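You operate a simulated robot arm through the tools that you are given. There is no shell and no other tool. Be economical: measure what you need, move in short steps, check, and stop when the job is done.

Carry out the task below with a simulated robot arm. There is one attempt and no reset: what you move stays moved.

JOB
Wipe the refractometer's prism, then zero it on a drop of water.
Fine: water from the blue cup by the dip rod; shut the flap, white key; pad and rod back.

It is judged by the outcome, as a careful person would: the job done as asked, and still so three seconds after it is handed in. It fails if anything else is knocked over, pushed out of place, dropped, spilled or broken.

ROBOT AND FRAMES
A 7-joint arm with a two-finger parallel gripper, fixed in place. Base frame: the origin is at the foot of the arm, x ahead of it, y to its left, z up; the work surface is at about z = 900. Units: mm, rad, N and s.
With the tool pointing down near the work surface it reaches from about 240 to 680 mm from the base axis. Its first joint turns from -1.152 to 1.152 rad. Payload 2.4 kg.
The tool frame sits at the grasp point between the pads (the TCP): z along the fingers, y along the line on which they close. The tips reach 30 mm beyond it. The gripper opens to 94 mm. The fingers are 28 mm wide and 10 mm thick; the gripper's body (50 by 96 mm) begins 55 mm behind the TCP.
Orientation is told as [roll, pitch, yaw] about the base's x, y, z axes, in that order, counted from this pose: with the fingers straight down and closing along the base's y, the tool's x points along the base's -x, its y along +y and its z along -z.

CONTROLS
- The arm moves only by the tool apply_moves. Its argument "motion" is a list of rows, each an object of numbers (a shift or turn left out is 0, a gripper value left out holds the last): "x", "y", "z": the shift along the base's x, y, z in units of 150 mm (1.0 is 150 mm); "rx", "ry", "rz": the turn, a rotation vector about the base's x, y, z in units of 60 degrees (1.0 is 60 degrees). In form: [{"x": .., "y": .., "z": .., "rx": .., "ry": .., "rz": ..}, ...]. A call has 1 to 10 rows; each row is the pose to reach, as a shift and turn from the pose commanded when the call began. "hand" is the gripper command, from -1 (shut) to 1 (fully open), values between in proportion, set as the call begins (left out, the last holds). A call with a number of a shift or a turn outside -1 to 1 is refused whole. Each row takes 0.2 s and may step no farther than 50 mm and 0.15 rad from the row before; otherwise, or with a gripper value out of range, the whole call is refused. Where a pose cannot be reached the arm comes as near as it can. A force on the tool above 40 N (or 10 N above the force at the start of the call, whichever is more), or a blocked arm, ends the call early, and 0.2 s more pass. Each finger travels about 153 mm/s and halts on what it meets, pressing with about 44 N; the grip force reading is that of the motor and also rises with nothing between the fingers. The clock runs only during rows and for 0.2 s after the last one: add rows that repeat a pose to give the fingers time. The reply holds the time, the measured pose of the TCP, the force on the tool along the base axes, the opening and the grip force, in the units named above and with some noise.
- Cameras (640 x 400 px; columns grow to the right, rows downward): "scene" is fixed at [47.5, 481.9, 1450.9]; the picture's right is [-0.65, -0.76, 0.00], its down [-0.38, 0.32, -0.87] and it looks along [0.66, -0.56, -0.50] (base axes); focal length 310 px, centre (320, 200). "wrist" rides on the gripper at [-37, 0, -58] in the tool frame; the picture's right is [0.00, -1.00, 0.00], its down [0.97, 0.00, -0.24] and it looks along [0.24, 0.00, 0.97] (tool axes); focal length 218 px, centre (320, 200).
- capture(camera): a new picture of that camera. No time passes.
- point_at(camera, pixels): for up to 12 pixels [column, row] of the newest picture of that camera ("zoom" is the newest enlarged one), the place [x, y, z] in the base frame of the surface seen there, good to about 3 mm. No time passes.
- inspect(camera, box): a new picture of the part [left, top, right, bottom] of that camera's present view, enlarged. No time passes.
- finish_job(): hands the job in; it is judged then, once.

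Work in short steps. Measure before you move; look again where a grasp or a placing could have gone wrong, and mend it. You have 80 turns and 38 pictures in all, those below and enlarged ones among them. Open the gripper and draw the arm clear of the work before you hand the job in, unless the task says otherwise; then end with one line.

The tools are called after "Call:" as name(argument=value, ...) on one line, values as JSON. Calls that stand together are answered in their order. apply_moves: Moves the arm, as the interface text tells. Its arguments: {"type":"object","properties":{"motion":{"type":"array","items":{"type":"object","properties":{"x":{"type":"number"},"y":{"type":"number"},"z":{"type":"number"},"rx":{"type":"number"},"ry":{"type":"number"},"rz":{"type":"number"}}}},"hand":{"type":"number"}},"required":["motion"]} The other tools are called the same way: capture (camera) takes a picture; point_at (camera, pixels) gives the place of the surface under pixels of a picture; inspect (camera, box) takes an enlarged picture of a part of a camera's view; finish_job () hands the job in.

At the start:

```text
t: 0.0
tcp_pos: [391.0, 33.3, 1293.1]
tcp_rot: [0.0, 0.0, 0.0]
contact_force: [-0.6, 0.4, -0.7]
grip_width: 94.1
finger_force: 0.1
```

scene: 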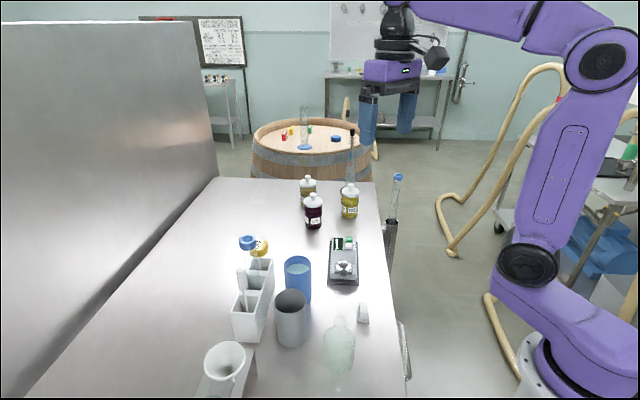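
wrist: 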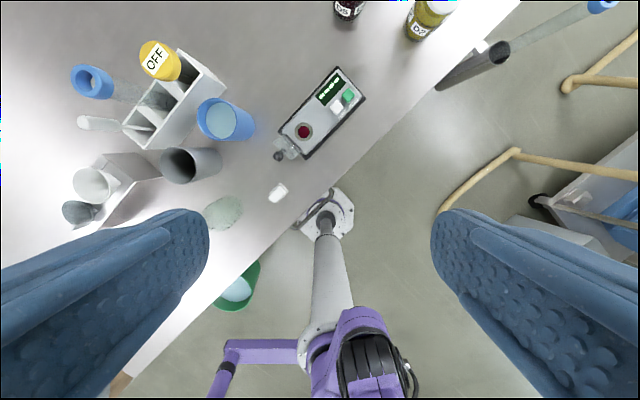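

The pictures show the refractometer around wrist (320,115), a blue cup (225,120), a rack with rods, and a small white item (278,192). I enlarge both views to identify the parts.

Call:
inspect(camera="scene", box=[200, 220, 400, 345])

Call:
inspect(camera="wrist", box=[60, 30, 220, 130])

Call:
inspect(camera="wrist", box=[240, 50, 400, 210])

```text
3.20 times, centred on (300, 282) of scene
```

zoom: 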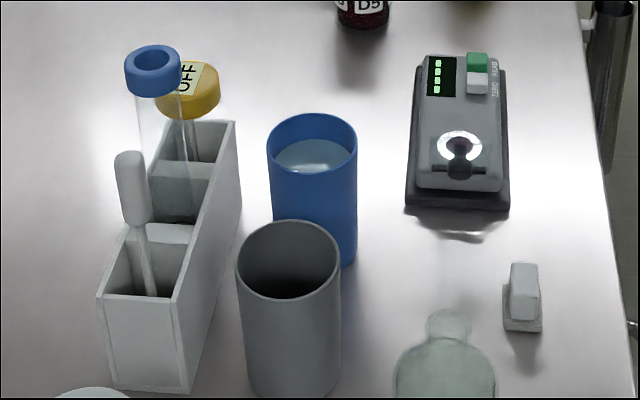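

```text
4.00 times, centred on (140, 80) of wrist
```

zoom: 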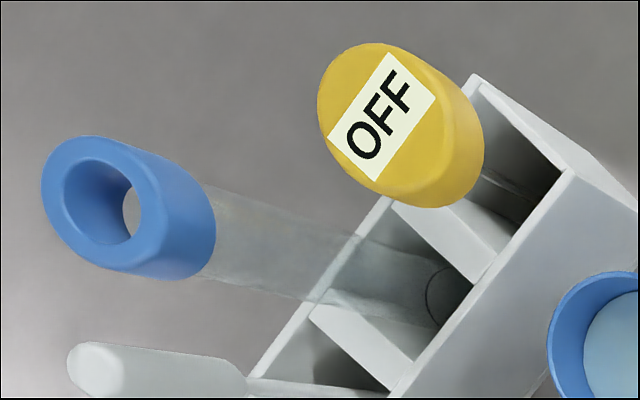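

```text
2.50 times, centred on (320, 130) of wrist
```

zoom: 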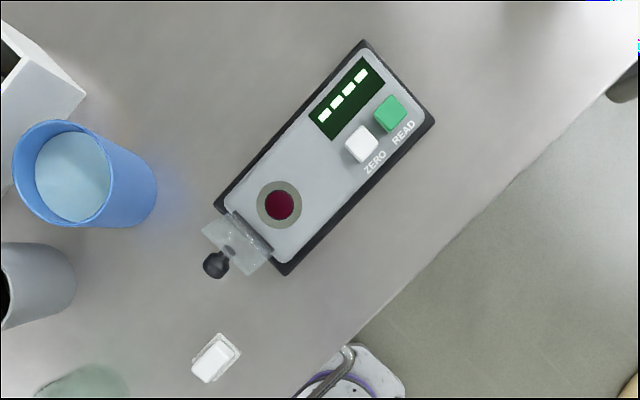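

The flap is open with its black knob at zoom (215,265); the prism is at (280,205), the white key at (362,145), and the pad at (215,358). I measure these in this zoom, plus cup and rack points in the full pictures.

Call:
point_at(camera="zoom", pixels=[[280, 205], [362, 145], [390, 113], [215, 265], [240, 240], [215, 358], [228, 345], [75, 175], [285, 270], [222, 210], [365, 45], [432, 118]])

Call:
point_at(camera="scene", pixels=[[240, 272], [241, 285], [246, 303], [298, 260], [298, 270], [298, 300], [363, 303], [363, 310], [343, 266], [347, 245], [235, 338], [248, 238]])

Call:
point_at(camera="wrist", pixels=[[82, 123], [110, 125], [140, 128], [145, 150], [122, 125], [225, 85], [178, 50], [200, 103], [226, 120], [190, 165], [160, 60], [90, 80]])

```text
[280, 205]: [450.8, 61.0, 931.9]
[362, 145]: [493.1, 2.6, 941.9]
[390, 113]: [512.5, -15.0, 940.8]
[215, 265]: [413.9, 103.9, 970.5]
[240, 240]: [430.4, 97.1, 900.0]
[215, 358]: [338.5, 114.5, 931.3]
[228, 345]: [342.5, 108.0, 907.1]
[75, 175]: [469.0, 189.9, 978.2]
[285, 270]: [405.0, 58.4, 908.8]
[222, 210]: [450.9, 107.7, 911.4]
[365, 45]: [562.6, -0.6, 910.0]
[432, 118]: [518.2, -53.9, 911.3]
```

```text
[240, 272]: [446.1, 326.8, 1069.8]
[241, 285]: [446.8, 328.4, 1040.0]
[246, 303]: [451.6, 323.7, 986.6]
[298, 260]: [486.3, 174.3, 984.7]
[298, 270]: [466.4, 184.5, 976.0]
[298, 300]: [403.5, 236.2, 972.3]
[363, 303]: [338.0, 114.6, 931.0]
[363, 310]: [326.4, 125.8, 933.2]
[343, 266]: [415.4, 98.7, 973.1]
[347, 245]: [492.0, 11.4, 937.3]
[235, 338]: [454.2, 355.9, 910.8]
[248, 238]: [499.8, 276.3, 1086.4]
```

```text
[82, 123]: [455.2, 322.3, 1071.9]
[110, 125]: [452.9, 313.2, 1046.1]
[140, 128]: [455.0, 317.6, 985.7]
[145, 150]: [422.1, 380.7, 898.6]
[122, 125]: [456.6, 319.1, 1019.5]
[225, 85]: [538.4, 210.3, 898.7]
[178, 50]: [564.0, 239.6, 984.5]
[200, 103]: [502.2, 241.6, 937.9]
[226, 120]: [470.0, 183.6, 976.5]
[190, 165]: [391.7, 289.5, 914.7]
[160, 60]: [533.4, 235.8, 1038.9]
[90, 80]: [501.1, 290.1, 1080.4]
```

The pad is at (338,115) with its top at z 931, and the flap leans outward with its knob at (414,102,971). The white-handled rod stands near (450,324), handle at z 1040–1080. I descend above the pad to see it more closely.

Call:
apply_moves(motion=[{"x": -0.077, "y": 0.137, "z": -0.24}, {"x": -0.153, "y": 0.273, "z": -0.48}, {"x": -0.23, "y": 0.41, "z": -0.72}, {"x": -0.307, "y": 0.547, "z": -0.95}, {"x": -0.307, "y": 0.547, "z": -0.95}], hand=0.0)

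Call:
capture(camera="wrist")

```text
t: 1.2
tcp_pos: [343.3, 114.6, 1150.7]
tcp_rot: [0.0, 0.0, 0.0]
contact_force: [-0.2, 1.0, 0.2]
grip_width: 47.0
finger_force: 0.0
```

```text
32 pictures are left
```

wrist: 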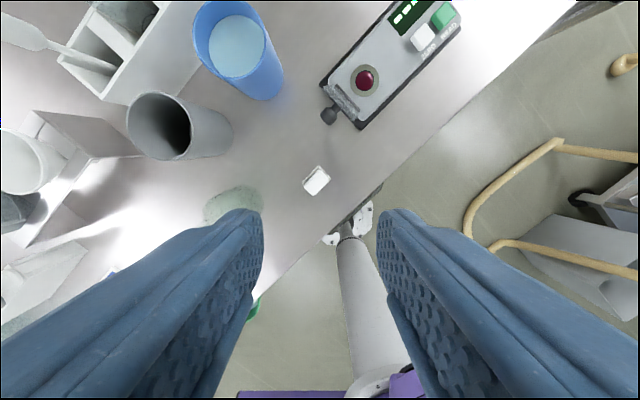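

The pad is at wrist (316,180). I enlarge it and the refractometer around it.

Call:
inspect(camera="wrist", box=[290, 150, 350, 210])

```text
6.67 times, centred on (320, 180) of wrist
```

zoom: 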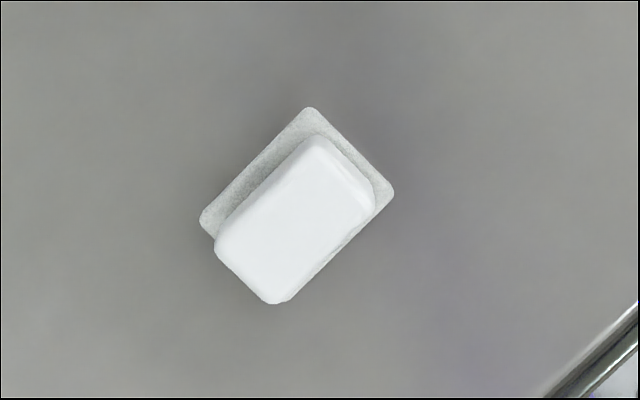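

Call:
point_at(camera="zoom", pixels=[[315, 145], [365, 200], [275, 295], [222, 245], [295, 220], [308, 112], [388, 195], [205, 220], [330, 240], [230, 200]])

```text
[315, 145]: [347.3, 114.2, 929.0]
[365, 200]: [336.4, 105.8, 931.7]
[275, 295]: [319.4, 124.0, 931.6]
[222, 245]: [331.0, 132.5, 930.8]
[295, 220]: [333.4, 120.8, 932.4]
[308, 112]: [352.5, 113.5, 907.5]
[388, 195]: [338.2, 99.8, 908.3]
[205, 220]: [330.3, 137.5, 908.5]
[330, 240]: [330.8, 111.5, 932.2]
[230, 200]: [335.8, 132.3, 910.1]
```

The handle is centred at (333.5,119), long axis along (-1,1), top z 932; the base is 8 mm thick. I turn the gripper -45° so the fingers close across its short side, and descend above it.

Call:
apply_moves(motion=[{"x": -0.011, "y": 0.005, "z": -0.15, "rz": -0.125}, {"x": -0.022, "y": 0.01, "z": -0.3, "rz": -0.25}, {"x": -0.033, "y": 0.015, "z": -0.45, "rz": -0.375}, {"x": -0.044, "y": 0.02, "z": -0.6, "rz": -0.5}, {"x": -0.055, "y": 0.025, "z": -0.75, "rz": -0.625}, {"x": -0.065, "y": 0.029, "z": -0.93, "rz": -0.75}, {"x": -0.065, "y": 0.029, "z": -0.93, "rz": -0.75}])

Call:
capture(camera="wrist")

```text
t: 2.8
tcp_pos: [333.8, 120.3, 1010.1]
tcp_rot: [0.001, -0.002, -0.785]
contact_force: [-0.5, -0.3, 0.2]
grip_width: 47.0
finger_force: 0.0
```

```text
30 pictures are left
```

wrist: 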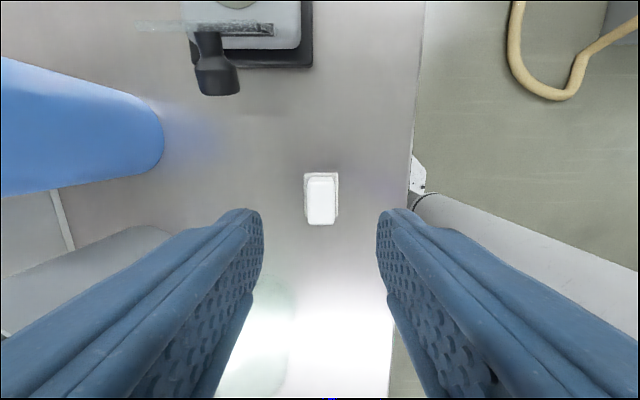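

The pad is centred between the fingers at (321,198). A glassy green object is at (265,330); I measure it before going down.

Call:
point_at(camera="wrist", pixels=[[265, 285], [280, 310], [285, 290], [265, 350], [320, 180], [321, 215]])

Call:
point_at(camera="scene", pixels=[[338, 318], [338, 330], [330, 345], [355, 350], [345, 322]])

```text
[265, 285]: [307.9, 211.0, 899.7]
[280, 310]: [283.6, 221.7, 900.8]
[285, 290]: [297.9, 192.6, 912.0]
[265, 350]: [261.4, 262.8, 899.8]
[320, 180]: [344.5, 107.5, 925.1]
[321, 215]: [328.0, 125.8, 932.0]
```

```text
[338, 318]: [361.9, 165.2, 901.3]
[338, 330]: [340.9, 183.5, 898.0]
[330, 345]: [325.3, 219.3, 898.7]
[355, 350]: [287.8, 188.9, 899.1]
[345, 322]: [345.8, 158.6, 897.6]
```

A transparent object might be tall; I enlarge the scene there.

Call:
inspect(camera="scene", box=[280, 280, 420, 400])

```text
3.33 times, centred on (350, 340) of scene
```

zoom: 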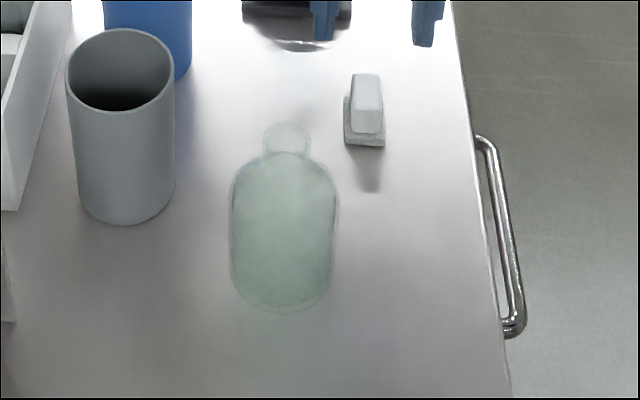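

That is a clear bottle, at about (305,215), radius ~29; the gripper clears it by over 30 mm. I descend to z 941 and close on the handle.

Call:
apply_moves(motion=[{"z": -0.2, "y": -0.005}, {"z": -0.4, "y": -0.007}, {"z": -0.46, "y": -0.007}, {"z": -0.46, "y": -0.007}])

Call:
apply_moves(motion=[{"z": 0}, {"z": 0}, {"z": 0}], hand=-1)

```text
t: 3.8
tcp_pos: [333.2, 120.1, 940.3]
tcp_rot: [0.001, -0.001, -0.786]
contact_force: [-0.4, 0.6, -0.3]
grip_width: 47.1
finger_force: 0.0
```

```text
t: 4.6
tcp_pos: [331.7, 119.9, 940.5]
tcp_rot: [0.0, 0.0, -0.787]
contact_force: [-0.7, -0.2, 0.3]
grip_width: 15.9
finger_force: 44.6
```

The handle is held (15.9 mm). I lift to z≈1050 and go over the prism, above the knob (z≈976).

Call:
apply_moves(motion=[{"z": 0.25}, {"z": 0.5}, {"z": 0.74}, {"x": 0.25, "y": -0.125, "z": 0.74}, {"x": 0.5, "y": -0.25, "z": 0.74}, {"x": 0.787, "y": -0.393, "z": 0.74}, {"x": 0.787, "y": -0.393, "z": 0.74}])

Call:
inspect(camera="scene", box=[290, 200, 410, 320])

Call:
capture(camera="wrist")

```text
t: 6.2
tcp_pos: [451.8, 61.8, 1053.3]
tcp_rot: [0.001, -0.001, -0.785]
contact_force: [-0.6, 0.4, -0.1]
grip_width: 15.8
finger_force: 43.9
```

```text
3.33 times, centred on (350, 260) of scene
```

zoom: 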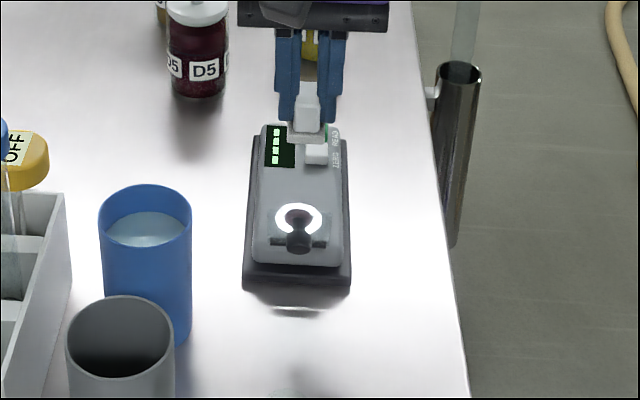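

```text
27 pictures are left
```

wrist: 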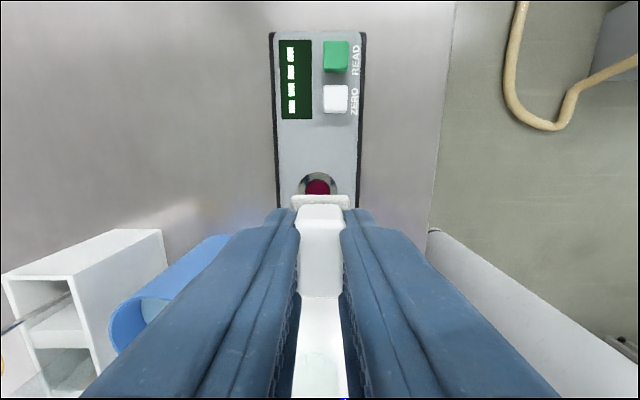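

The prism shows at wrist (317,187), the white key at (335,99). I measure the prism rim, case top and keys precisely from here.

Call:
point_at(camera="wrist", pixels=[[317, 187], [303, 185], [335, 185], [318, 174], [318, 150], [290, 150], [350, 150], [335, 99], [326, 99], [345, 99], [335, 88], [285, 200]])

Call:
point_at(camera="zoom", pixels=[[297, 215], [297, 240], [297, 228], [275, 242], [320, 243], [280, 215], [316, 215], [290, 205], [298, 200], [262, 200], [335, 200], [300, 263]])

```text
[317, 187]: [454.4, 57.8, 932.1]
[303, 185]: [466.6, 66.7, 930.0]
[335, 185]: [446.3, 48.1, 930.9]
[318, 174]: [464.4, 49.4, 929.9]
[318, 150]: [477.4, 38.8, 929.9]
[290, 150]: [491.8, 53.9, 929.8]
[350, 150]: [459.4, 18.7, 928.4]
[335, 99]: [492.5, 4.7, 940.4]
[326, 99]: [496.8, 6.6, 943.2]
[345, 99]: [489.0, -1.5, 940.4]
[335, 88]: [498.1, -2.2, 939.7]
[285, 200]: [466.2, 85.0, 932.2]
```

```text
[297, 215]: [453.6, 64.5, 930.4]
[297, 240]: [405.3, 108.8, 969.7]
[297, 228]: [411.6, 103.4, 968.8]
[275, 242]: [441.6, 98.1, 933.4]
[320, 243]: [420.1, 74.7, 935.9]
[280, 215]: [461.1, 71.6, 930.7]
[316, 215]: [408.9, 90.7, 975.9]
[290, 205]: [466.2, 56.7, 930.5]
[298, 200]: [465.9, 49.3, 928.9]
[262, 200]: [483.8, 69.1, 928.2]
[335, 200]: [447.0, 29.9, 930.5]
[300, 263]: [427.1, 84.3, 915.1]
```

Case top is at z≈930, prism ≈932 centred at about (452.5,60). The pad's underside is 40.5 below the TCP, so contact is at TCP z≈972; I lower to 974 and then in small steps.

Call:
apply_moves(motion=[{"z": -0.25, "x": 0.005, "y": -0.012}, {"z": -0.45, "x": 0.005, "y": -0.012}, {"z": -0.53, "x": 0.005, "y": -0.012}, {"z": -0.53, "x": 0.005, "y": -0.012}])

Call:
apply_moves(motion=[{"z": -0.007}, {"z": -0.014}, {"z": -0.014}])

```text
t: 7.2
tcp_pos: [453.8, 57.1, 972.6]
tcp_rot: [-0.001, -0.001, -0.786]
contact_force: [-0.5, 0.5, -0.6]
grip_width: 15.8
finger_force: 44.0
```

```text
t: 8.0
tcp_pos: [455.0, 57.7, 970.7]
tcp_rot: [-0.002, 0.0, -0.785]
contact_force: [-0.3, -0.6, -0.7]
grip_width: 15.8
finger_force: 44.4
```

No contact yet; I lower another 1–3 mm in small steps.

Call:
apply_moves(motion=[{"z": -0.007}, {"z": -0.007}])

Call:
inspect(camera="scene", box=[310, 220, 380, 290])

```text
t: 8.6
tcp_pos: [454.7, 57.9, 969.6]
tcp_rot: [0.0, -0.001, -0.787]
contact_force: [-0.2, 0.3, 4.7]
grip_width: 16.1
finger_force: 44.0
```

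```text
5.71 times, centred on (345, 255) of scene
```

zoom: 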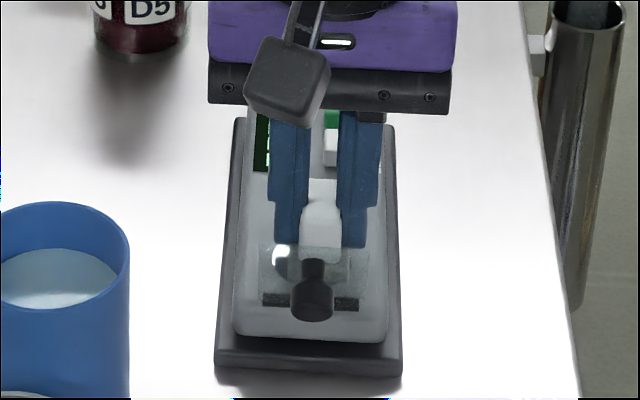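

Light contact (4.7 N). I wipe across the prism with several small strokes.

Call:
apply_moves(motion=[{"x": 0.05, "y": 0.05}, {"x": 0, "y": 0}, {"x": -0.05, "y": -0.05}, {"x": -0.01, "y": 0.01}, {"x": 0.04, "y": 0.06}, {"x": -0.01, "y": 0.01}, {"x": -0.06, "y": -0.04}, {"x": -0.01, "y": 0.01}, {"x": 0.02, "y": -0.02}, {"x": 0, "y": 0}])

Call:
apply_moves(motion=[{"z": 0.2}, {"z": 0.53}, {"z": 0.53}])

Call:
capture(camera="wrist")

Call:
inspect(camera="scene", box=[310, 220, 380, 290])

```text
t: 10.8
tcp_pos: [454.8, 57.3, 968.8]
tcp_rot: [0.003, -0.001, -0.785]
contact_force: [1.3, -2.5, 5.4]
grip_width: 15.9
finger_force: 44.2
```

```text
t: 11.6
tcp_pos: [454.1, 58.4, 1049.4]
tcp_rot: [0.001, -0.001, -0.785]
contact_force: [0.9, 0.9, 0.1]
grip_width: 15.9
finger_force: 43.8
```

```text
25 pictures are left
```

wrist: 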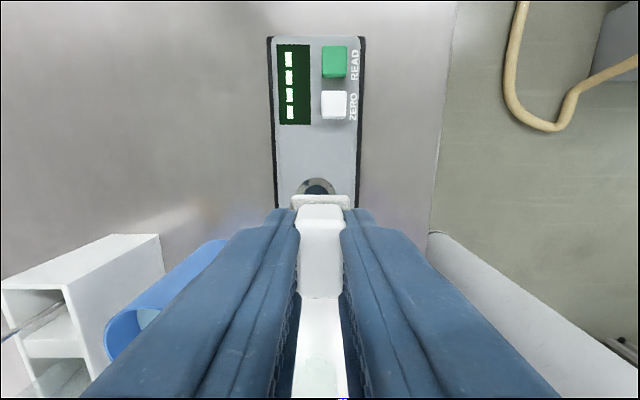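

```text
5.71 times, centred on (345, 255) of scene
```

zoom: 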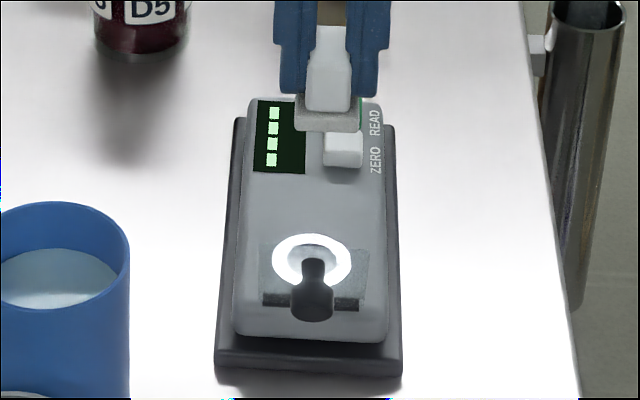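

The prism is clean now (red sample gone). I return the pad to where it stood by the same path.

Call:
apply_moves(motion=[{"x": -0.26, "y": 0.135}, {"x": -0.53, "y": 0.27}, {"x": -0.792, "y": 0.405}, {"x": -0.792, "y": 0.405}, {"x": -0.792, "y": 0.405, "z": -0.3}, {"x": -0.792, "y": 0.405, "z": -0.55}, {"x": -0.792, "y": 0.405, "z": -0.68}, {"x": -0.792, "y": 0.405, "z": -0.717}, {"x": -0.792, "y": 0.405, "z": -0.717}])

```text
t: 13.6
tcp_pos: [336.0, 119.2, 943.0]
tcp_rot: [-0.001, 0.001, -0.785]
contact_force: [0.3, 0.2, 0.6]
grip_width: 15.8
finger_force: 44.0
```

Readings say about 2–3 mm high; I ease down a little and check force.

Call:
apply_moves(motion=[{"x": -0.01, "z": -0.008}, {"x": -0.01, "z": -0.014}, {"x": -0.01, "z": -0.014}])

```text
t: 14.4
tcp_pos: [333.9, 120.0, 941.3]
tcp_rot: [-0.001, -0.002, -0.786]
contact_force: [0.5, 0.7, 0.1]
grip_width: 16.0
finger_force: 44.2
```

Call:
apply_moves(motion=[{"z": -0.007}, {"z": -0.007}])

```text
t: 15.0
tcp_pos: [334.1, 120.9, 939.2]
tcp_rot: [0.001, -0.002, -0.785]
contact_force: [-0.3, -1.9, 18.8]
grip_width: 15.7
finger_force: 43.9
```

The pad is on the table (contact). I open and rise.

Call:
apply_moves(motion=[{"z": 0.004}, {"z": 0.004}, {"z": 0.004}], hand=0.0)

Call:
apply_moves(motion=[{"z": 0.2}, {"z": 0.5}, {"z": 0.8}, {"z": 1.0}, {"z": 1.0}])

Call:
capture(camera="wrist")

```text
t: 15.8
tcp_pos: [332.2, 119.9, 939.6]
tcp_rot: [-0.002, 0.001, -0.785]
contact_force: [-0.5, -0.3, 0.1]
grip_width: 47.0
finger_force: 0.1
```

```text
t: 17.0
tcp_pos: [333.2, 118.2, 1088.9]
tcp_rot: [0.0, 0.0, -0.786]
contact_force: [1.0, 0.7, -0.8]
grip_width: 47.0
finger_force: 0.0
```

```text
23 pictures are left
```

wrist: 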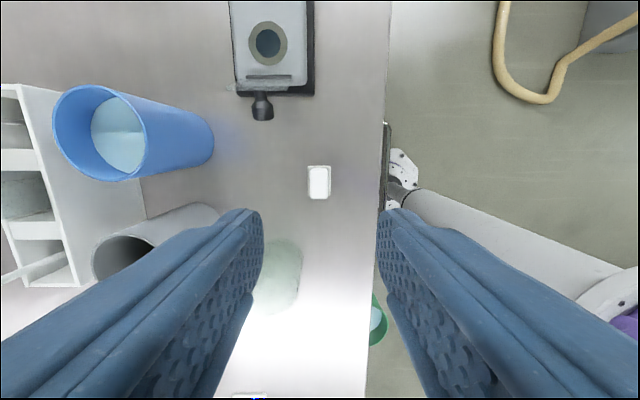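

The pad stands upright at (319,182). I rise and go toward the rack to view the rod.

Call:
apply_moves(motion=[{"z": 0.33}, {"z": 0.65}, {"z": 0.94}, {"z": 0.94, "x": 0.13, "y": 0.25}, {"z": 0.94, "x": 0.26, "y": 0.5}, {"z": 0.94, "x": 0.4, "y": 0.75}, {"z": 0.94, "x": 0.55, "y": 1.0}, {"z": 0.94, "x": 0.55, "y": 1.0}], hand=0.0)

Call:
capture(camera="wrist")

```text
t: 18.8
tcp_pos: [415.6, 268.8, 1229.7]
tcp_rot: [0.0, -0.001, -0.785]
contact_force: [0.2, -1.4, -0.5]
grip_width: 47.0
finger_force: 0.2
```

```text
22 pictures are left
```

wrist: 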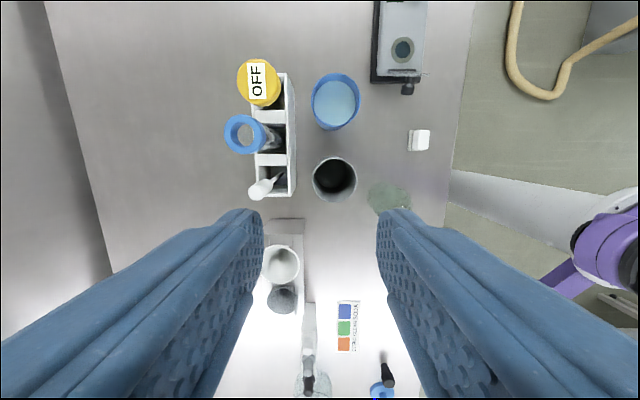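

Besides the rack, more items are at the bottom around (345,350), so the rod's identity must be sure. I enlarge both groups.

Call:
inspect(camera="wrist", box=[220, 50, 380, 210])

Call:
inspect(camera="wrist", box=[250, 210, 410, 400])

```text
2.50 times, centred on (300, 130) of wrist
```

zoom: 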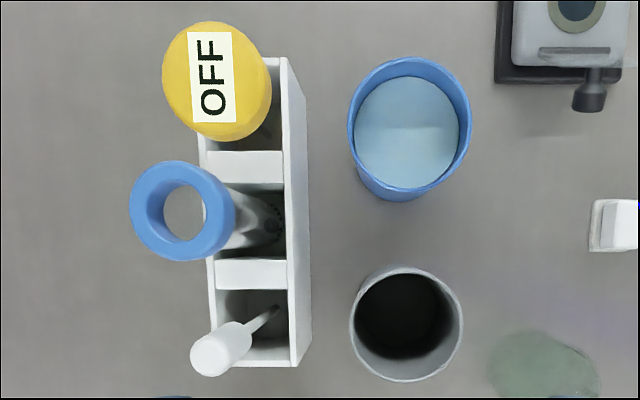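

```text
2.11 times, centred on (330, 305) of wrist
```

zoom: 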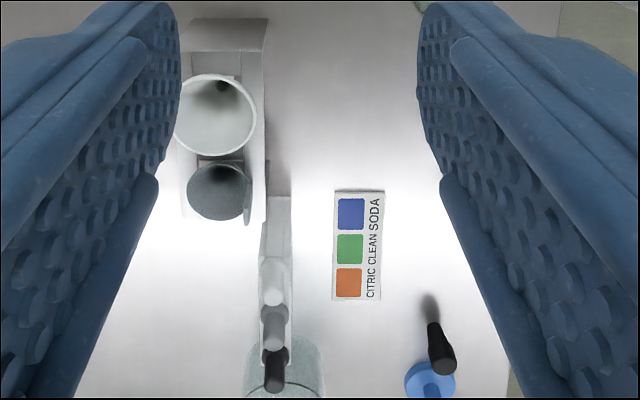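

The rack's long axis matches my -45° yaw; the thin rod with a pale grip at wrist (257,190) is the dip rod. I measure it, the slot and both cups.

Call:
point_at(camera="wrist", pixels=[[254, 193], [258, 190], [264, 186], [270, 181], [279, 176], [288, 194], [290, 175], [270, 160], [335, 100], [313, 103], [358, 100], [335, 76]])

Call:
point_at(camera="wrist", pixels=[[240, 135], [238, 118], [238, 152], [268, 133], [260, 80], [335, 180], [335, 158], [313, 180], [355, 180], [334, 201], [335, 125], [275, 196]])

```text
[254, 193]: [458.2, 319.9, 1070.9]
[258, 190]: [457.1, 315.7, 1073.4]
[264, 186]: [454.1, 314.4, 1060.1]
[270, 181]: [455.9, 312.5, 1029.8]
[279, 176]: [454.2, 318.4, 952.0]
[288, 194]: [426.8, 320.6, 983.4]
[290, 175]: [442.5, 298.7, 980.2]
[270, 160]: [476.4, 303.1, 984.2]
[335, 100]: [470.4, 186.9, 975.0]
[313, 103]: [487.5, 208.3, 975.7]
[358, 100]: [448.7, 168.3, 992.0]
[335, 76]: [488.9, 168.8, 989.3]
```

```text
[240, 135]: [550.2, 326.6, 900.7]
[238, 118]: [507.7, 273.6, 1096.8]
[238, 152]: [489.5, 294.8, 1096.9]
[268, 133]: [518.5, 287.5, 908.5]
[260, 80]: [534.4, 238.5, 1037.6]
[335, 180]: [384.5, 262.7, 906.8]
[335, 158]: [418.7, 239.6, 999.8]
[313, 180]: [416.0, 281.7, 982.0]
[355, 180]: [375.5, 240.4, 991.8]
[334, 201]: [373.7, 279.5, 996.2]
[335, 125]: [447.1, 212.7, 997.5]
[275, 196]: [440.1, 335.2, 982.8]
```

Handle centre ≈ (453,321.5), z ~1033–1078; rack top 983; blue cup centre ≈ (469,189), rim 992, water ~976. I move over the rod and part-way down, keeping the camera above the neighbouring tube (top 1097).

Call:
apply_moves(motion=[{"x": 0.125, "y": 0.175}, {"x": 0.249, "y": 0.351}, {"x": 0.249, "y": 0.351, "z": -0.33}, {"x": 0.249, "y": 0.351, "z": -0.66}, {"x": 0.249, "y": 0.351, "z": -0.66}])

Call:
capture(camera="wrist")

Call:
inspect(camera="scene", box=[190, 180, 330, 320])

```text
t: 20.0
tcp_pos: [452.6, 322.6, 1133.6]
tcp_rot: [0.0, 0.0, -0.787]
contact_force: [0.3, -0.2, 0.6]
grip_width: 47.1
finger_force: 0.1
```

```text
19 pictures are left
```

wrist: 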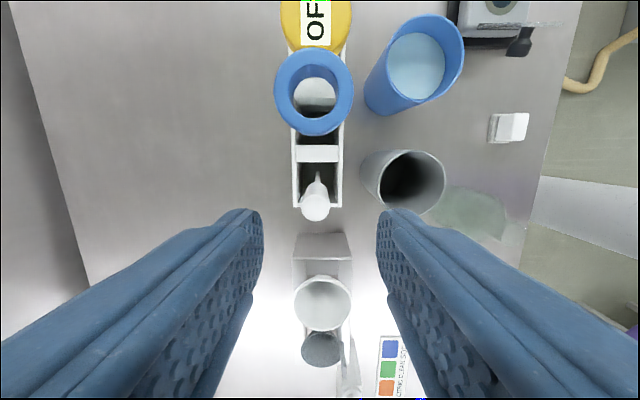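

```text
2.86 times, centred on (260, 250) of scene
```

zoom: 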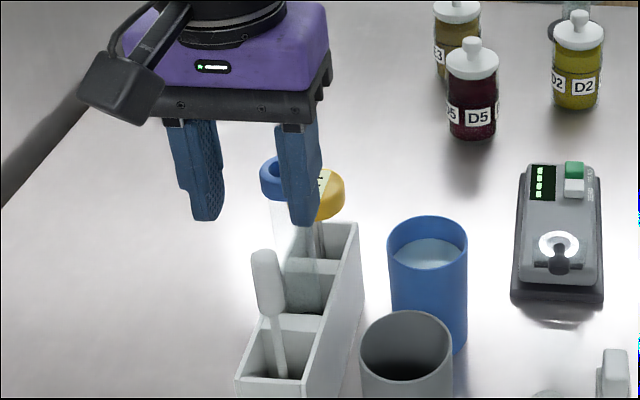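

The handle top is at (314,206), nearly centred. I measure it from here to refine.

Call:
point_at(camera="wrist", pixels=[[315, 210], [303, 206], [328, 206], [315, 196], [316, 186], [318, 177]])

Call:
point_at(camera="zoom", pixels=[[264, 258], [269, 290], [272, 310], [277, 340], [281, 365], [264, 275]])

```text
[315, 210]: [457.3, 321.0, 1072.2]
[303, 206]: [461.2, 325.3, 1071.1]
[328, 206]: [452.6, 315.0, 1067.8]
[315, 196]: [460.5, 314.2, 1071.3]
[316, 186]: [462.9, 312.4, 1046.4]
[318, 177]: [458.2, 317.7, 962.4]
```

```text
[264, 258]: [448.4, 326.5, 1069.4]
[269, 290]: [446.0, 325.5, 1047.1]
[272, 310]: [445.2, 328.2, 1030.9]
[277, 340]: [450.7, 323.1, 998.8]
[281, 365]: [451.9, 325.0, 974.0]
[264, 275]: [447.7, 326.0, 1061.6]
```

Handle centre refined to (455.5,321), top 1072. I descend to TCP z≈1064, then grip.

Call:
apply_moves(motion=[{"x": 0.02, "y": -0.01, "z": -0.15}, {"x": 0.02, "y": -0.01, "z": -0.3}, {"x": 0.02, "y": -0.01, "z": -0.464}, {"x": 0.02, "y": -0.01, "z": -0.464}])

Call:
apply_moves(motion=[{"z": 0}, {"z": 0}, {"z": 0}], hand=-1)

```text
t: 21.0
tcp_pos: [455.9, 317.9, 1062.4]
tcp_rot: [0.001, -0.001, -0.786]
contact_force: [0.0, 0.1, 0.6]
grip_width: 46.7
finger_force: 0.1
```

```text
t: 21.8
tcp_pos: [456.1, 318.5, 1062.0]
tcp_rot: [0.0, 0.001, -0.787]
contact_force: [-0.3, -0.4, -0.3]
grip_width: 14.7
finger_force: 44.1
```

Gripped at 14.7 mm. I lift straight up 130 mm and look.

Call:
apply_moves(motion=[{"z": 0.2}, {"z": 0.45}, {"z": 0.7}, {"z": 0.867}, {"z": 0.867}])

Call:
inspect(camera="scene", box=[190, 160, 350, 320])

```text
t: 23.0
tcp_pos: [455.4, 321.4, 1191.7]
tcp_rot: [0.001, 0.001, -0.786]
contact_force: [-0.1, -0.6, -0.4]
grip_width: 14.4
finger_force: 44.2
```

```text
2.50 times, centred on (270, 240) of scene
```

zoom: 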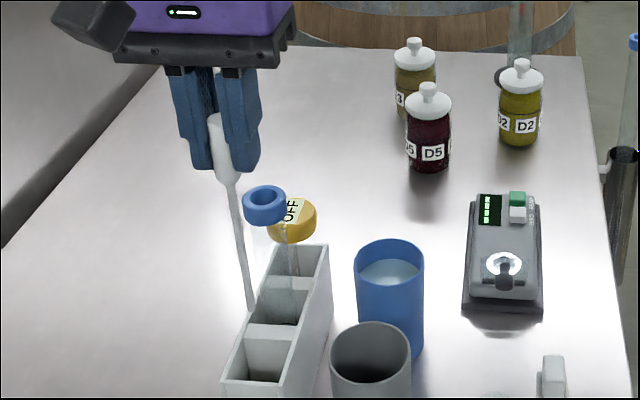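

The rod is out, its tip at zoom (250,310). I measure tip and shaft for its tilt.

Call:
point_at(camera="zoom", pixels=[[250, 307], [247, 290], [243, 265], [238, 230], [233, 200], [226, 178], [214, 125], [252, 312]])

Call:
capture(camera="wrist")

```text
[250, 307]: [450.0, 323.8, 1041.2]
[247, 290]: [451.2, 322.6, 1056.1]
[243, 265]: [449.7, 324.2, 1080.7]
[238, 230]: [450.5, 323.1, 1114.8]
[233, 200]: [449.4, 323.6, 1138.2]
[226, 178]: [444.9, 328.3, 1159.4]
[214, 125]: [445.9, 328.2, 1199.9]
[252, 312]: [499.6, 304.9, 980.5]
```

```text
16 pictures are left
```

wrist: 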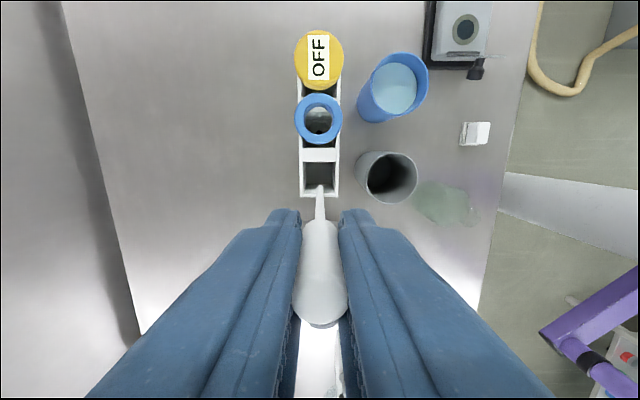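

The rod hangs vertically, tip ≈155 mm below the TCP. I move over the blue cup (468,189) and dip the tip ~20 mm into the water.

Call:
apply_moves(motion=[{"x": 0.024, "y": -0.22}, {"x": 0.048, "y": -0.45}, {"x": 0.073, "y": -0.67}, {"x": 0.097, "y": -0.883}, {"x": 0.097, "y": -0.883}])

Call:
inspect(camera="scene", box=[220, 160, 380, 320])

```text
t: 24.2
tcp_pos: [470.0, 188.7, 1194.3]
tcp_rot: [0.001, 0.0, -0.786]
contact_force: [0.0, 0.0, -1.0]
grip_width: 14.7
finger_force: 44.2
```

```text
2.50 times, centred on (300, 240) of scene
```

zoom: 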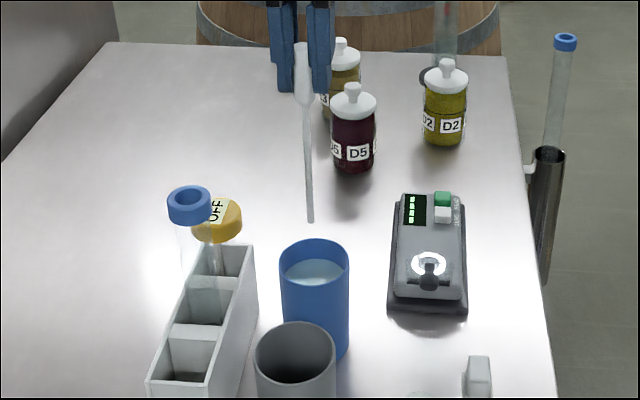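

The tip at (310,222) is over the cup mouth (315,258). I dip down, dwell, and lift slowly.

Call:
apply_moves(motion=[{"z": -0.2}, {"z": -0.4}, {"z": -0.5}, {"z": -0.56}, {"z": -0.56}, {"z": -0.56}, {"z": -0.45}, {"z": -0.3}, {"z": -0.1}, {"z": 0}])

Call:
inspect(camera="scene", box=[280, 190, 360, 270])

```text
t: 26.4
tcp_pos: [469.9, 187.0, 1194.6]
tcp_rot: [0.0, -0.001, -0.786]
contact_force: [-0.5, 0.0, -0.2]
grip_width: 14.6
finger_force: 43.9
```

```text
5.00 times, centred on (320, 230) of scene
```

zoom: 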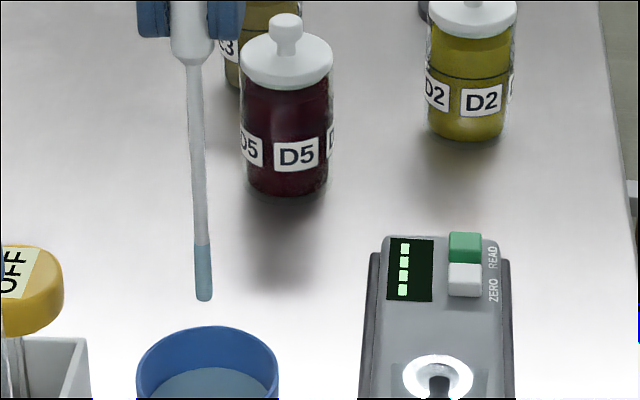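

The tip is wet (blue end at zoom (203,270)). I measure the tip to fix its offset from the TCP.

Call:
point_at(camera="zoom", pixels=[[204, 296], [203, 280], [202, 260], [200, 200], [425, 368], [455, 368], [440, 358], [405, 378], [470, 378]])

```text
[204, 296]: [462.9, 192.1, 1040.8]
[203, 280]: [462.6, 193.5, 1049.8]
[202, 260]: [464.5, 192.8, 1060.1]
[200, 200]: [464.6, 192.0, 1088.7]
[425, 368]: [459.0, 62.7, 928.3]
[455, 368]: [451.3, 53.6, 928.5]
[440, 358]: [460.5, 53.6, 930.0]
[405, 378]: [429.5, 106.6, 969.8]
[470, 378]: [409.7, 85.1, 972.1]
```

Tip ≈ TCP + (-4,+2.5,-156). I go over the prism with TCP (456,58) and stop ~8 mm above it to check.

Call:
apply_moves(motion=[{"x": -0.023, "y": -0.215}, {"x": -0.046, "y": -0.43}, {"x": -0.07, "y": -0.645}, {"x": -0.093, "y": -0.86}, {"x": -0.093, "y": -0.86, "z": -0.25}, {"x": -0.093, "y": -0.86, "z": -0.5}, {"x": -0.093, "y": -0.86, "z": -0.64}, {"x": -0.093, "y": -0.86, "z": -0.64}])

Call:
inspect(camera="scene", box=[310, 220, 380, 290])

Call:
inspect(camera="wrist", box=[270, 110, 370, 230])

```text
t: 28.2
tcp_pos: [459.2, 58.9, 1097.2]
tcp_rot: [0.0, 0.0, -0.784]
contact_force: [-0.6, 0.7, -0.3]
grip_width: 14.5
finger_force: 44.4
```

```text
5.71 times, centred on (345, 255) of scene
```

zoom: 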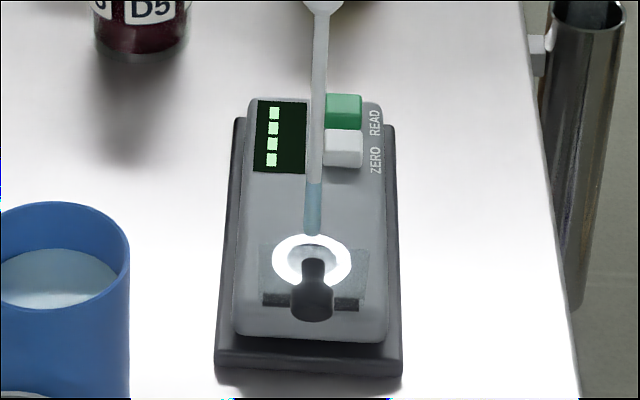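

```text
3.33 times, centred on (320, 170) of wrist
```

zoom: 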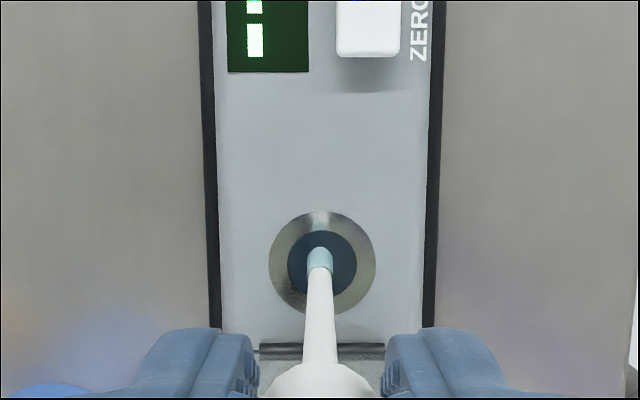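

The tip lines up with the prism (wrist zoom (320,262)); after a 1.5 mm correction I lower gently until it touches.

Call:
apply_moves(motion=[{"x": -0.008, "y": 0.008, "z": -0.02}, {"x": -0.008, "y": 0.008, "z": -0.035}, {"x": -0.008, "y": 0.008, "z": -0.045}, {"x": -0.008, "y": 0.008, "z": -0.045}])

Call:
inspect(camera="wrist", box=[270, 110, 370, 230])

```text
t: 29.2
tcp_pos: [456.6, 60.3, 1089.3]
tcp_rot: [0.001, 0.0, -0.787]
contact_force: [0.1, -0.2, 1.1]
grip_width: 15.1
finger_force: 44.3
```

```text
3.33 times, centred on (320, 170) of wrist
```

zoom: 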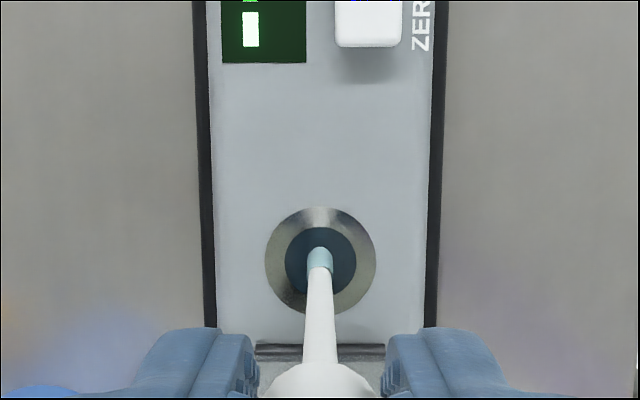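

Not yet touching; I lower in ~0.75 mm steps until the force reading shows contact.

Call:
apply_moves(motion=[{"z": -0.005}, {"z": -0.01}, {"z": -0.01}])

```text
t: 30.0
tcp_pos: [456.2, 60.5, 1088.9]
tcp_rot: [0.001, 0.0, -0.785]
contact_force: [-0.3, -0.6, -0.1]
grip_width: 14.8
finger_force: 43.9
```

Call:
apply_moves(motion=[{"z": -0.005}, {"z": -0.01}, {"z": -0.01}])

```text
t: 30.8
tcp_pos: [456.7, 59.7, 1086.7]
tcp_rot: [0.0, -0.001, -0.786]
contact_force: [0.5, -0.1, 0.3]
grip_width: 14.6
finger_force: 44.1
```

Call:
apply_moves(motion=[{"z": -0.005}, {"z": -0.01}, {"z": -0.01}])

Call:
inspect(camera="wrist", box=[270, 110, 370, 230])

```text
t: 31.6
tcp_pos: [456.3, 60.0, 1085.0]
tcp_rot: [0.0, -0.003, -0.785]
contact_force: [-1.0, -0.6, 9.5]
grip_width: 14.8
finger_force: 44.0
```

```text
3.33 times, centred on (320, 170) of wrist
```

zoom: 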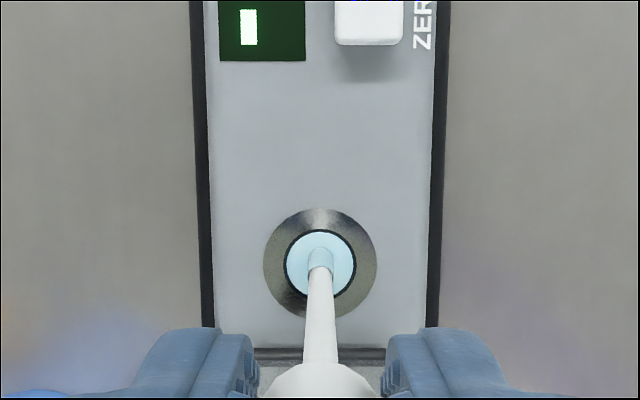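

Water now covers the prism. I lift the rod and return along the same route (over the cup), then over its slot.

Call:
apply_moves(motion=[{"z": 0.1}, {"z": 0.4}, {"z": 0.715}, {"z": 0.715, "x": 0.025, "y": 0.22}, {"z": 0.715, "x": 0.05, "y": 0.44}, {"z": 0.715, "x": 0.075, "y": 0.66}, {"z": 0.715, "x": 0.1, "y": 0.852}, {"z": 0.715, "x": 0.1, "y": 0.852}])

Call:
apply_moves(motion=[{"x": -0.024, "y": 0.22}, {"x": -0.048, "y": 0.44}, {"x": -0.072, "y": 0.66}, {"x": -0.096, "y": 0.883}, {"x": -0.096, "y": 0.883}, {"x": -0.096, "y": 0.883}])

Call:
inspect(camera="scene", box=[190, 200, 310, 320])

```text
t: 33.4
tcp_pos: [471.0, 189.5, 1194.2]
tcp_rot: [-0.002, -0.001, -0.786]
contact_force: [-0.5, 0.3, -0.3]
grip_width: 14.8
finger_force: 44.3
```

```text
t: 34.8
tcp_pos: [455.9, 321.7, 1192.0]
tcp_rot: [0.0, 0.0, -0.785]
contact_force: [0.5, -0.9, 0.2]
grip_width: 14.7
finger_force: 44.1
```

```text
3.33 times, centred on (250, 260) of scene
```

zoom: 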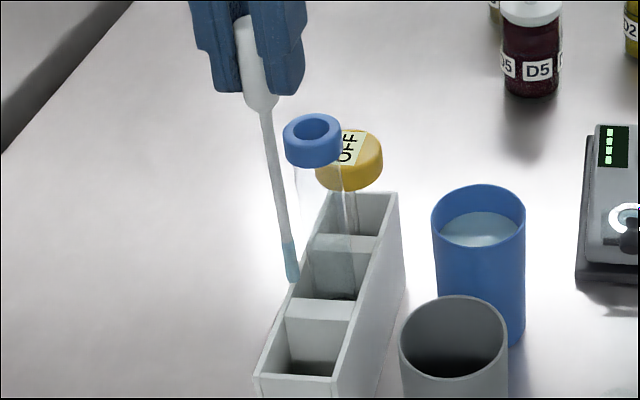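

The rod is back at its pick-up xy, vertical. I lower it into the slot by the same travel.

Call:
apply_moves(motion=[{"z": -0.2}, {"z": -0.4}, {"z": -0.6}, {"z": -0.75}, {"z": -0.83}, {"z": -0.85}, {"z": -0.85}])

```text
t: 36.4
tcp_pos: [457.3, 320.0, 1065.4]
tcp_rot: [0.002, 0.001, -0.785]
contact_force: [0.5, -1.0, 0.2]
grip_width: 14.6
finger_force: 44.3
```

Call:
apply_moves(motion=[{"z": -0.01}, {"z": -0.015}, {"z": -0.015}])

```text
t: 37.2
tcp_pos: [456.2, 319.7, 1062.5]
tcp_rot: [0.0, 0.0, -0.785]
contact_force: [0.0, -0.2, -0.6]
grip_width: 14.6
finger_force: 43.3
```

No contact yet; a little lower until it rests.

Call:
apply_moves(motion=[{"z": -0.007}, {"z": -0.013}, {"z": -0.013}])

```text
t: 38.0
tcp_pos: [457.4, 318.7, 1061.2]
tcp_rot: [0.002, -0.001, -0.785]
contact_force: [-0.5, -1.5, 12.0]
grip_width: 14.5
finger_force: 43.8
```

It rests on the slot floor (12 N). I relieve 1 mm, open, and rise straight up.

Call:
apply_moves(motion=[{"z": 0.006}, {"z": 0.006}, {"z": 0.006}], hand=0.0)

Call:
apply_moves(motion=[{"z": 0.15}, {"z": 0.4}, {"z": 0.7}, {"z": 1.0}, {"z": 1.0}])

Call:
inspect(camera="scene", box=[200, 220, 400, 345])

```text
t: 38.8
tcp_pos: [457.3, 320.4, 1061.8]
tcp_rot: [0.001, -0.001, -0.785]
contact_force: [0.5, 0.1, 0.0]
grip_width: 47.1
finger_force: 0.1
```

```text
t: 40.0
tcp_pos: [452.9, 321.0, 1213.9]
tcp_rot: [0.002, -0.002, -0.785]
contact_force: [0.5, 0.1, 0.4]
grip_width: 47.1
finger_force: 0.1
```

```text
3.20 times, centred on (300, 282) of scene
```

zoom: 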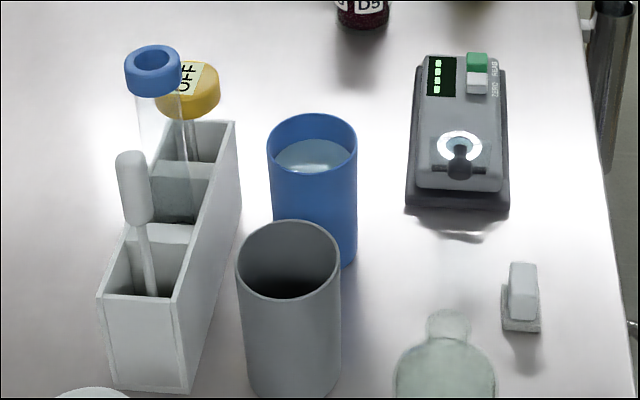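

Rod and pad are back. Now the flap: with closed fingers I go to just outside the knob, first at height.

Call:
apply_moves(motion=[{"x": -0.1, "y": -0.25}, {"x": -0.2, "y": -0.5}, {"x": -0.3, "y": -0.75}, {"x": -0.4, "y": -1.0}, {"x": -0.4, "y": -1.0}], hand=-1)

Call:
apply_moves(motion=[{"x": 0, "y": -0.16}, {"x": -0.02, "y": -0.323, "z": -0.15}, {"x": -0.02, "y": -0.323, "z": -0.45}, {"x": -0.02, "y": -0.323, "z": -0.75}, {"x": -0.02, "y": -0.323, "z": -1.0}, {"x": -0.02, "y": -0.323, "z": -1.0}])

Call:
capture(camera="wrist")

```text
t: 41.2
tcp_pos: [395.1, 169.4, 1211.3]
tcp_rot: [0.0, 0.001, -0.787]
contact_force: [0.7, 0.1, 0.6]
grip_width: 0.0
finger_force: 32.8
```

```text
t: 42.6
tcp_pos: [392.4, 121.1, 1060.5]
tcp_rot: [0.0, 0.0, -0.787]
contact_force: [0.1, -0.3, 0.5]
grip_width: 0.2
finger_force: 32.9
```

```text
7 pictures are left
```

wrist: 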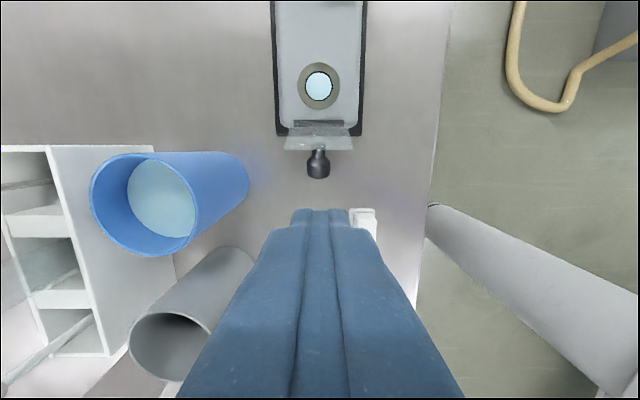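

The knob at (318,163) is straight ahead of the fingers. I measure the knob, plate edges and prism.

Call:
point_at(camera="wrist", pixels=[[318, 155], [318, 165], [318, 175], [309, 165], [328, 165], [290, 142], [350, 144], [320, 123], [297, 123], [344, 123], [319, 87], [318, 150]])

```text
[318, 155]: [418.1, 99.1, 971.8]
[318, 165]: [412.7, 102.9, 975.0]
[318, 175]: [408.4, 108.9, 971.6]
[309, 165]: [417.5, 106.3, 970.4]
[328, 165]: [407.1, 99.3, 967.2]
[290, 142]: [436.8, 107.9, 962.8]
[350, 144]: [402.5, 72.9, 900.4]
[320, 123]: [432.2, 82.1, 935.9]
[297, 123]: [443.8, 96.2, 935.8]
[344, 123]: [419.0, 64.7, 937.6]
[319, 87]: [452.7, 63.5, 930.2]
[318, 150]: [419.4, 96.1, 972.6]
```

Knob spans (419,96)–(407,109), centre z≈968. I descend with tips to z≈960, slightly further back, then push along the device axis.

Call:
apply_moves(motion=[{"x": -0.025, "y": 0.025}, {"x": -0.025, "y": 0.025, "z": -0.25}, {"x": -0.025, "y": 0.025, "z": -0.46}, {"x": -0.025, "y": 0.025, "z": -0.46}])

Call:
apply_moves(motion=[{"x": 0.03, "y": -0.03}, {"x": 0.06, "y": -0.06}, {"x": 0.09, "y": -0.09}, {"x": 0.12, "y": -0.12}, {"x": 0.12, "y": -0.12}])

Call:
inspect(camera="scene", box=[310, 220, 380, 290])

```text
t: 43.6
tcp_pos: [391.1, 125.3, 989.2]
tcp_rot: [-0.001, 0.0, -0.786]
contact_force: [0.1, -0.3, 0.8]
grip_width: 0.0
finger_force: 32.8
```

```text
t: 44.8
tcp_pos: [407.4, 107.2, 992.5]
tcp_rot: [0.002, 0.0, -0.785]
contact_force: [-0.4, -0.1, 0.9]
grip_width: 0.2
finger_force: 33.4
```

```text
5.71 times, centred on (345, 255) of scene
```

zoom: 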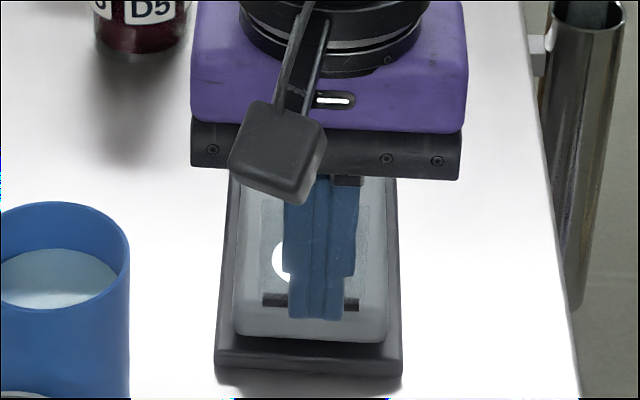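

The flap is upright now, device unmoved. I push on further along the axis.

Call:
apply_moves(motion=[{"x": 0.03, "y": -0.03}, {"x": 0.06, "y": -0.06}, {"x": 0.09, "y": -0.09}, {"x": 0.12, "y": -0.12}, {"x": 0.15, "y": -0.15}, {"x": 0.18, "y": -0.18}, {"x": 0.18, "y": -0.18}])

Call:
inspect(camera="scene", box=[310, 220, 380, 290])

```text
t: 46.4
tcp_pos: [434.5, 81.8, 992.5]
tcp_rot: [0.001, 0.0, -0.785]
contact_force: [0.1, 0.3, -0.3]
grip_width: 0.2
finger_force: 32.8
```

```text
5.71 times, centred on (345, 255) of scene
```

zoom: 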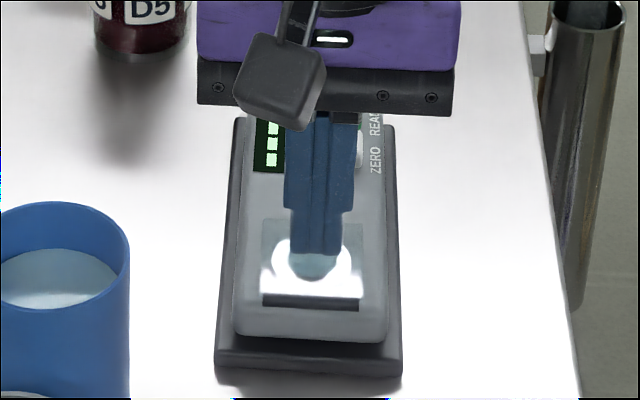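

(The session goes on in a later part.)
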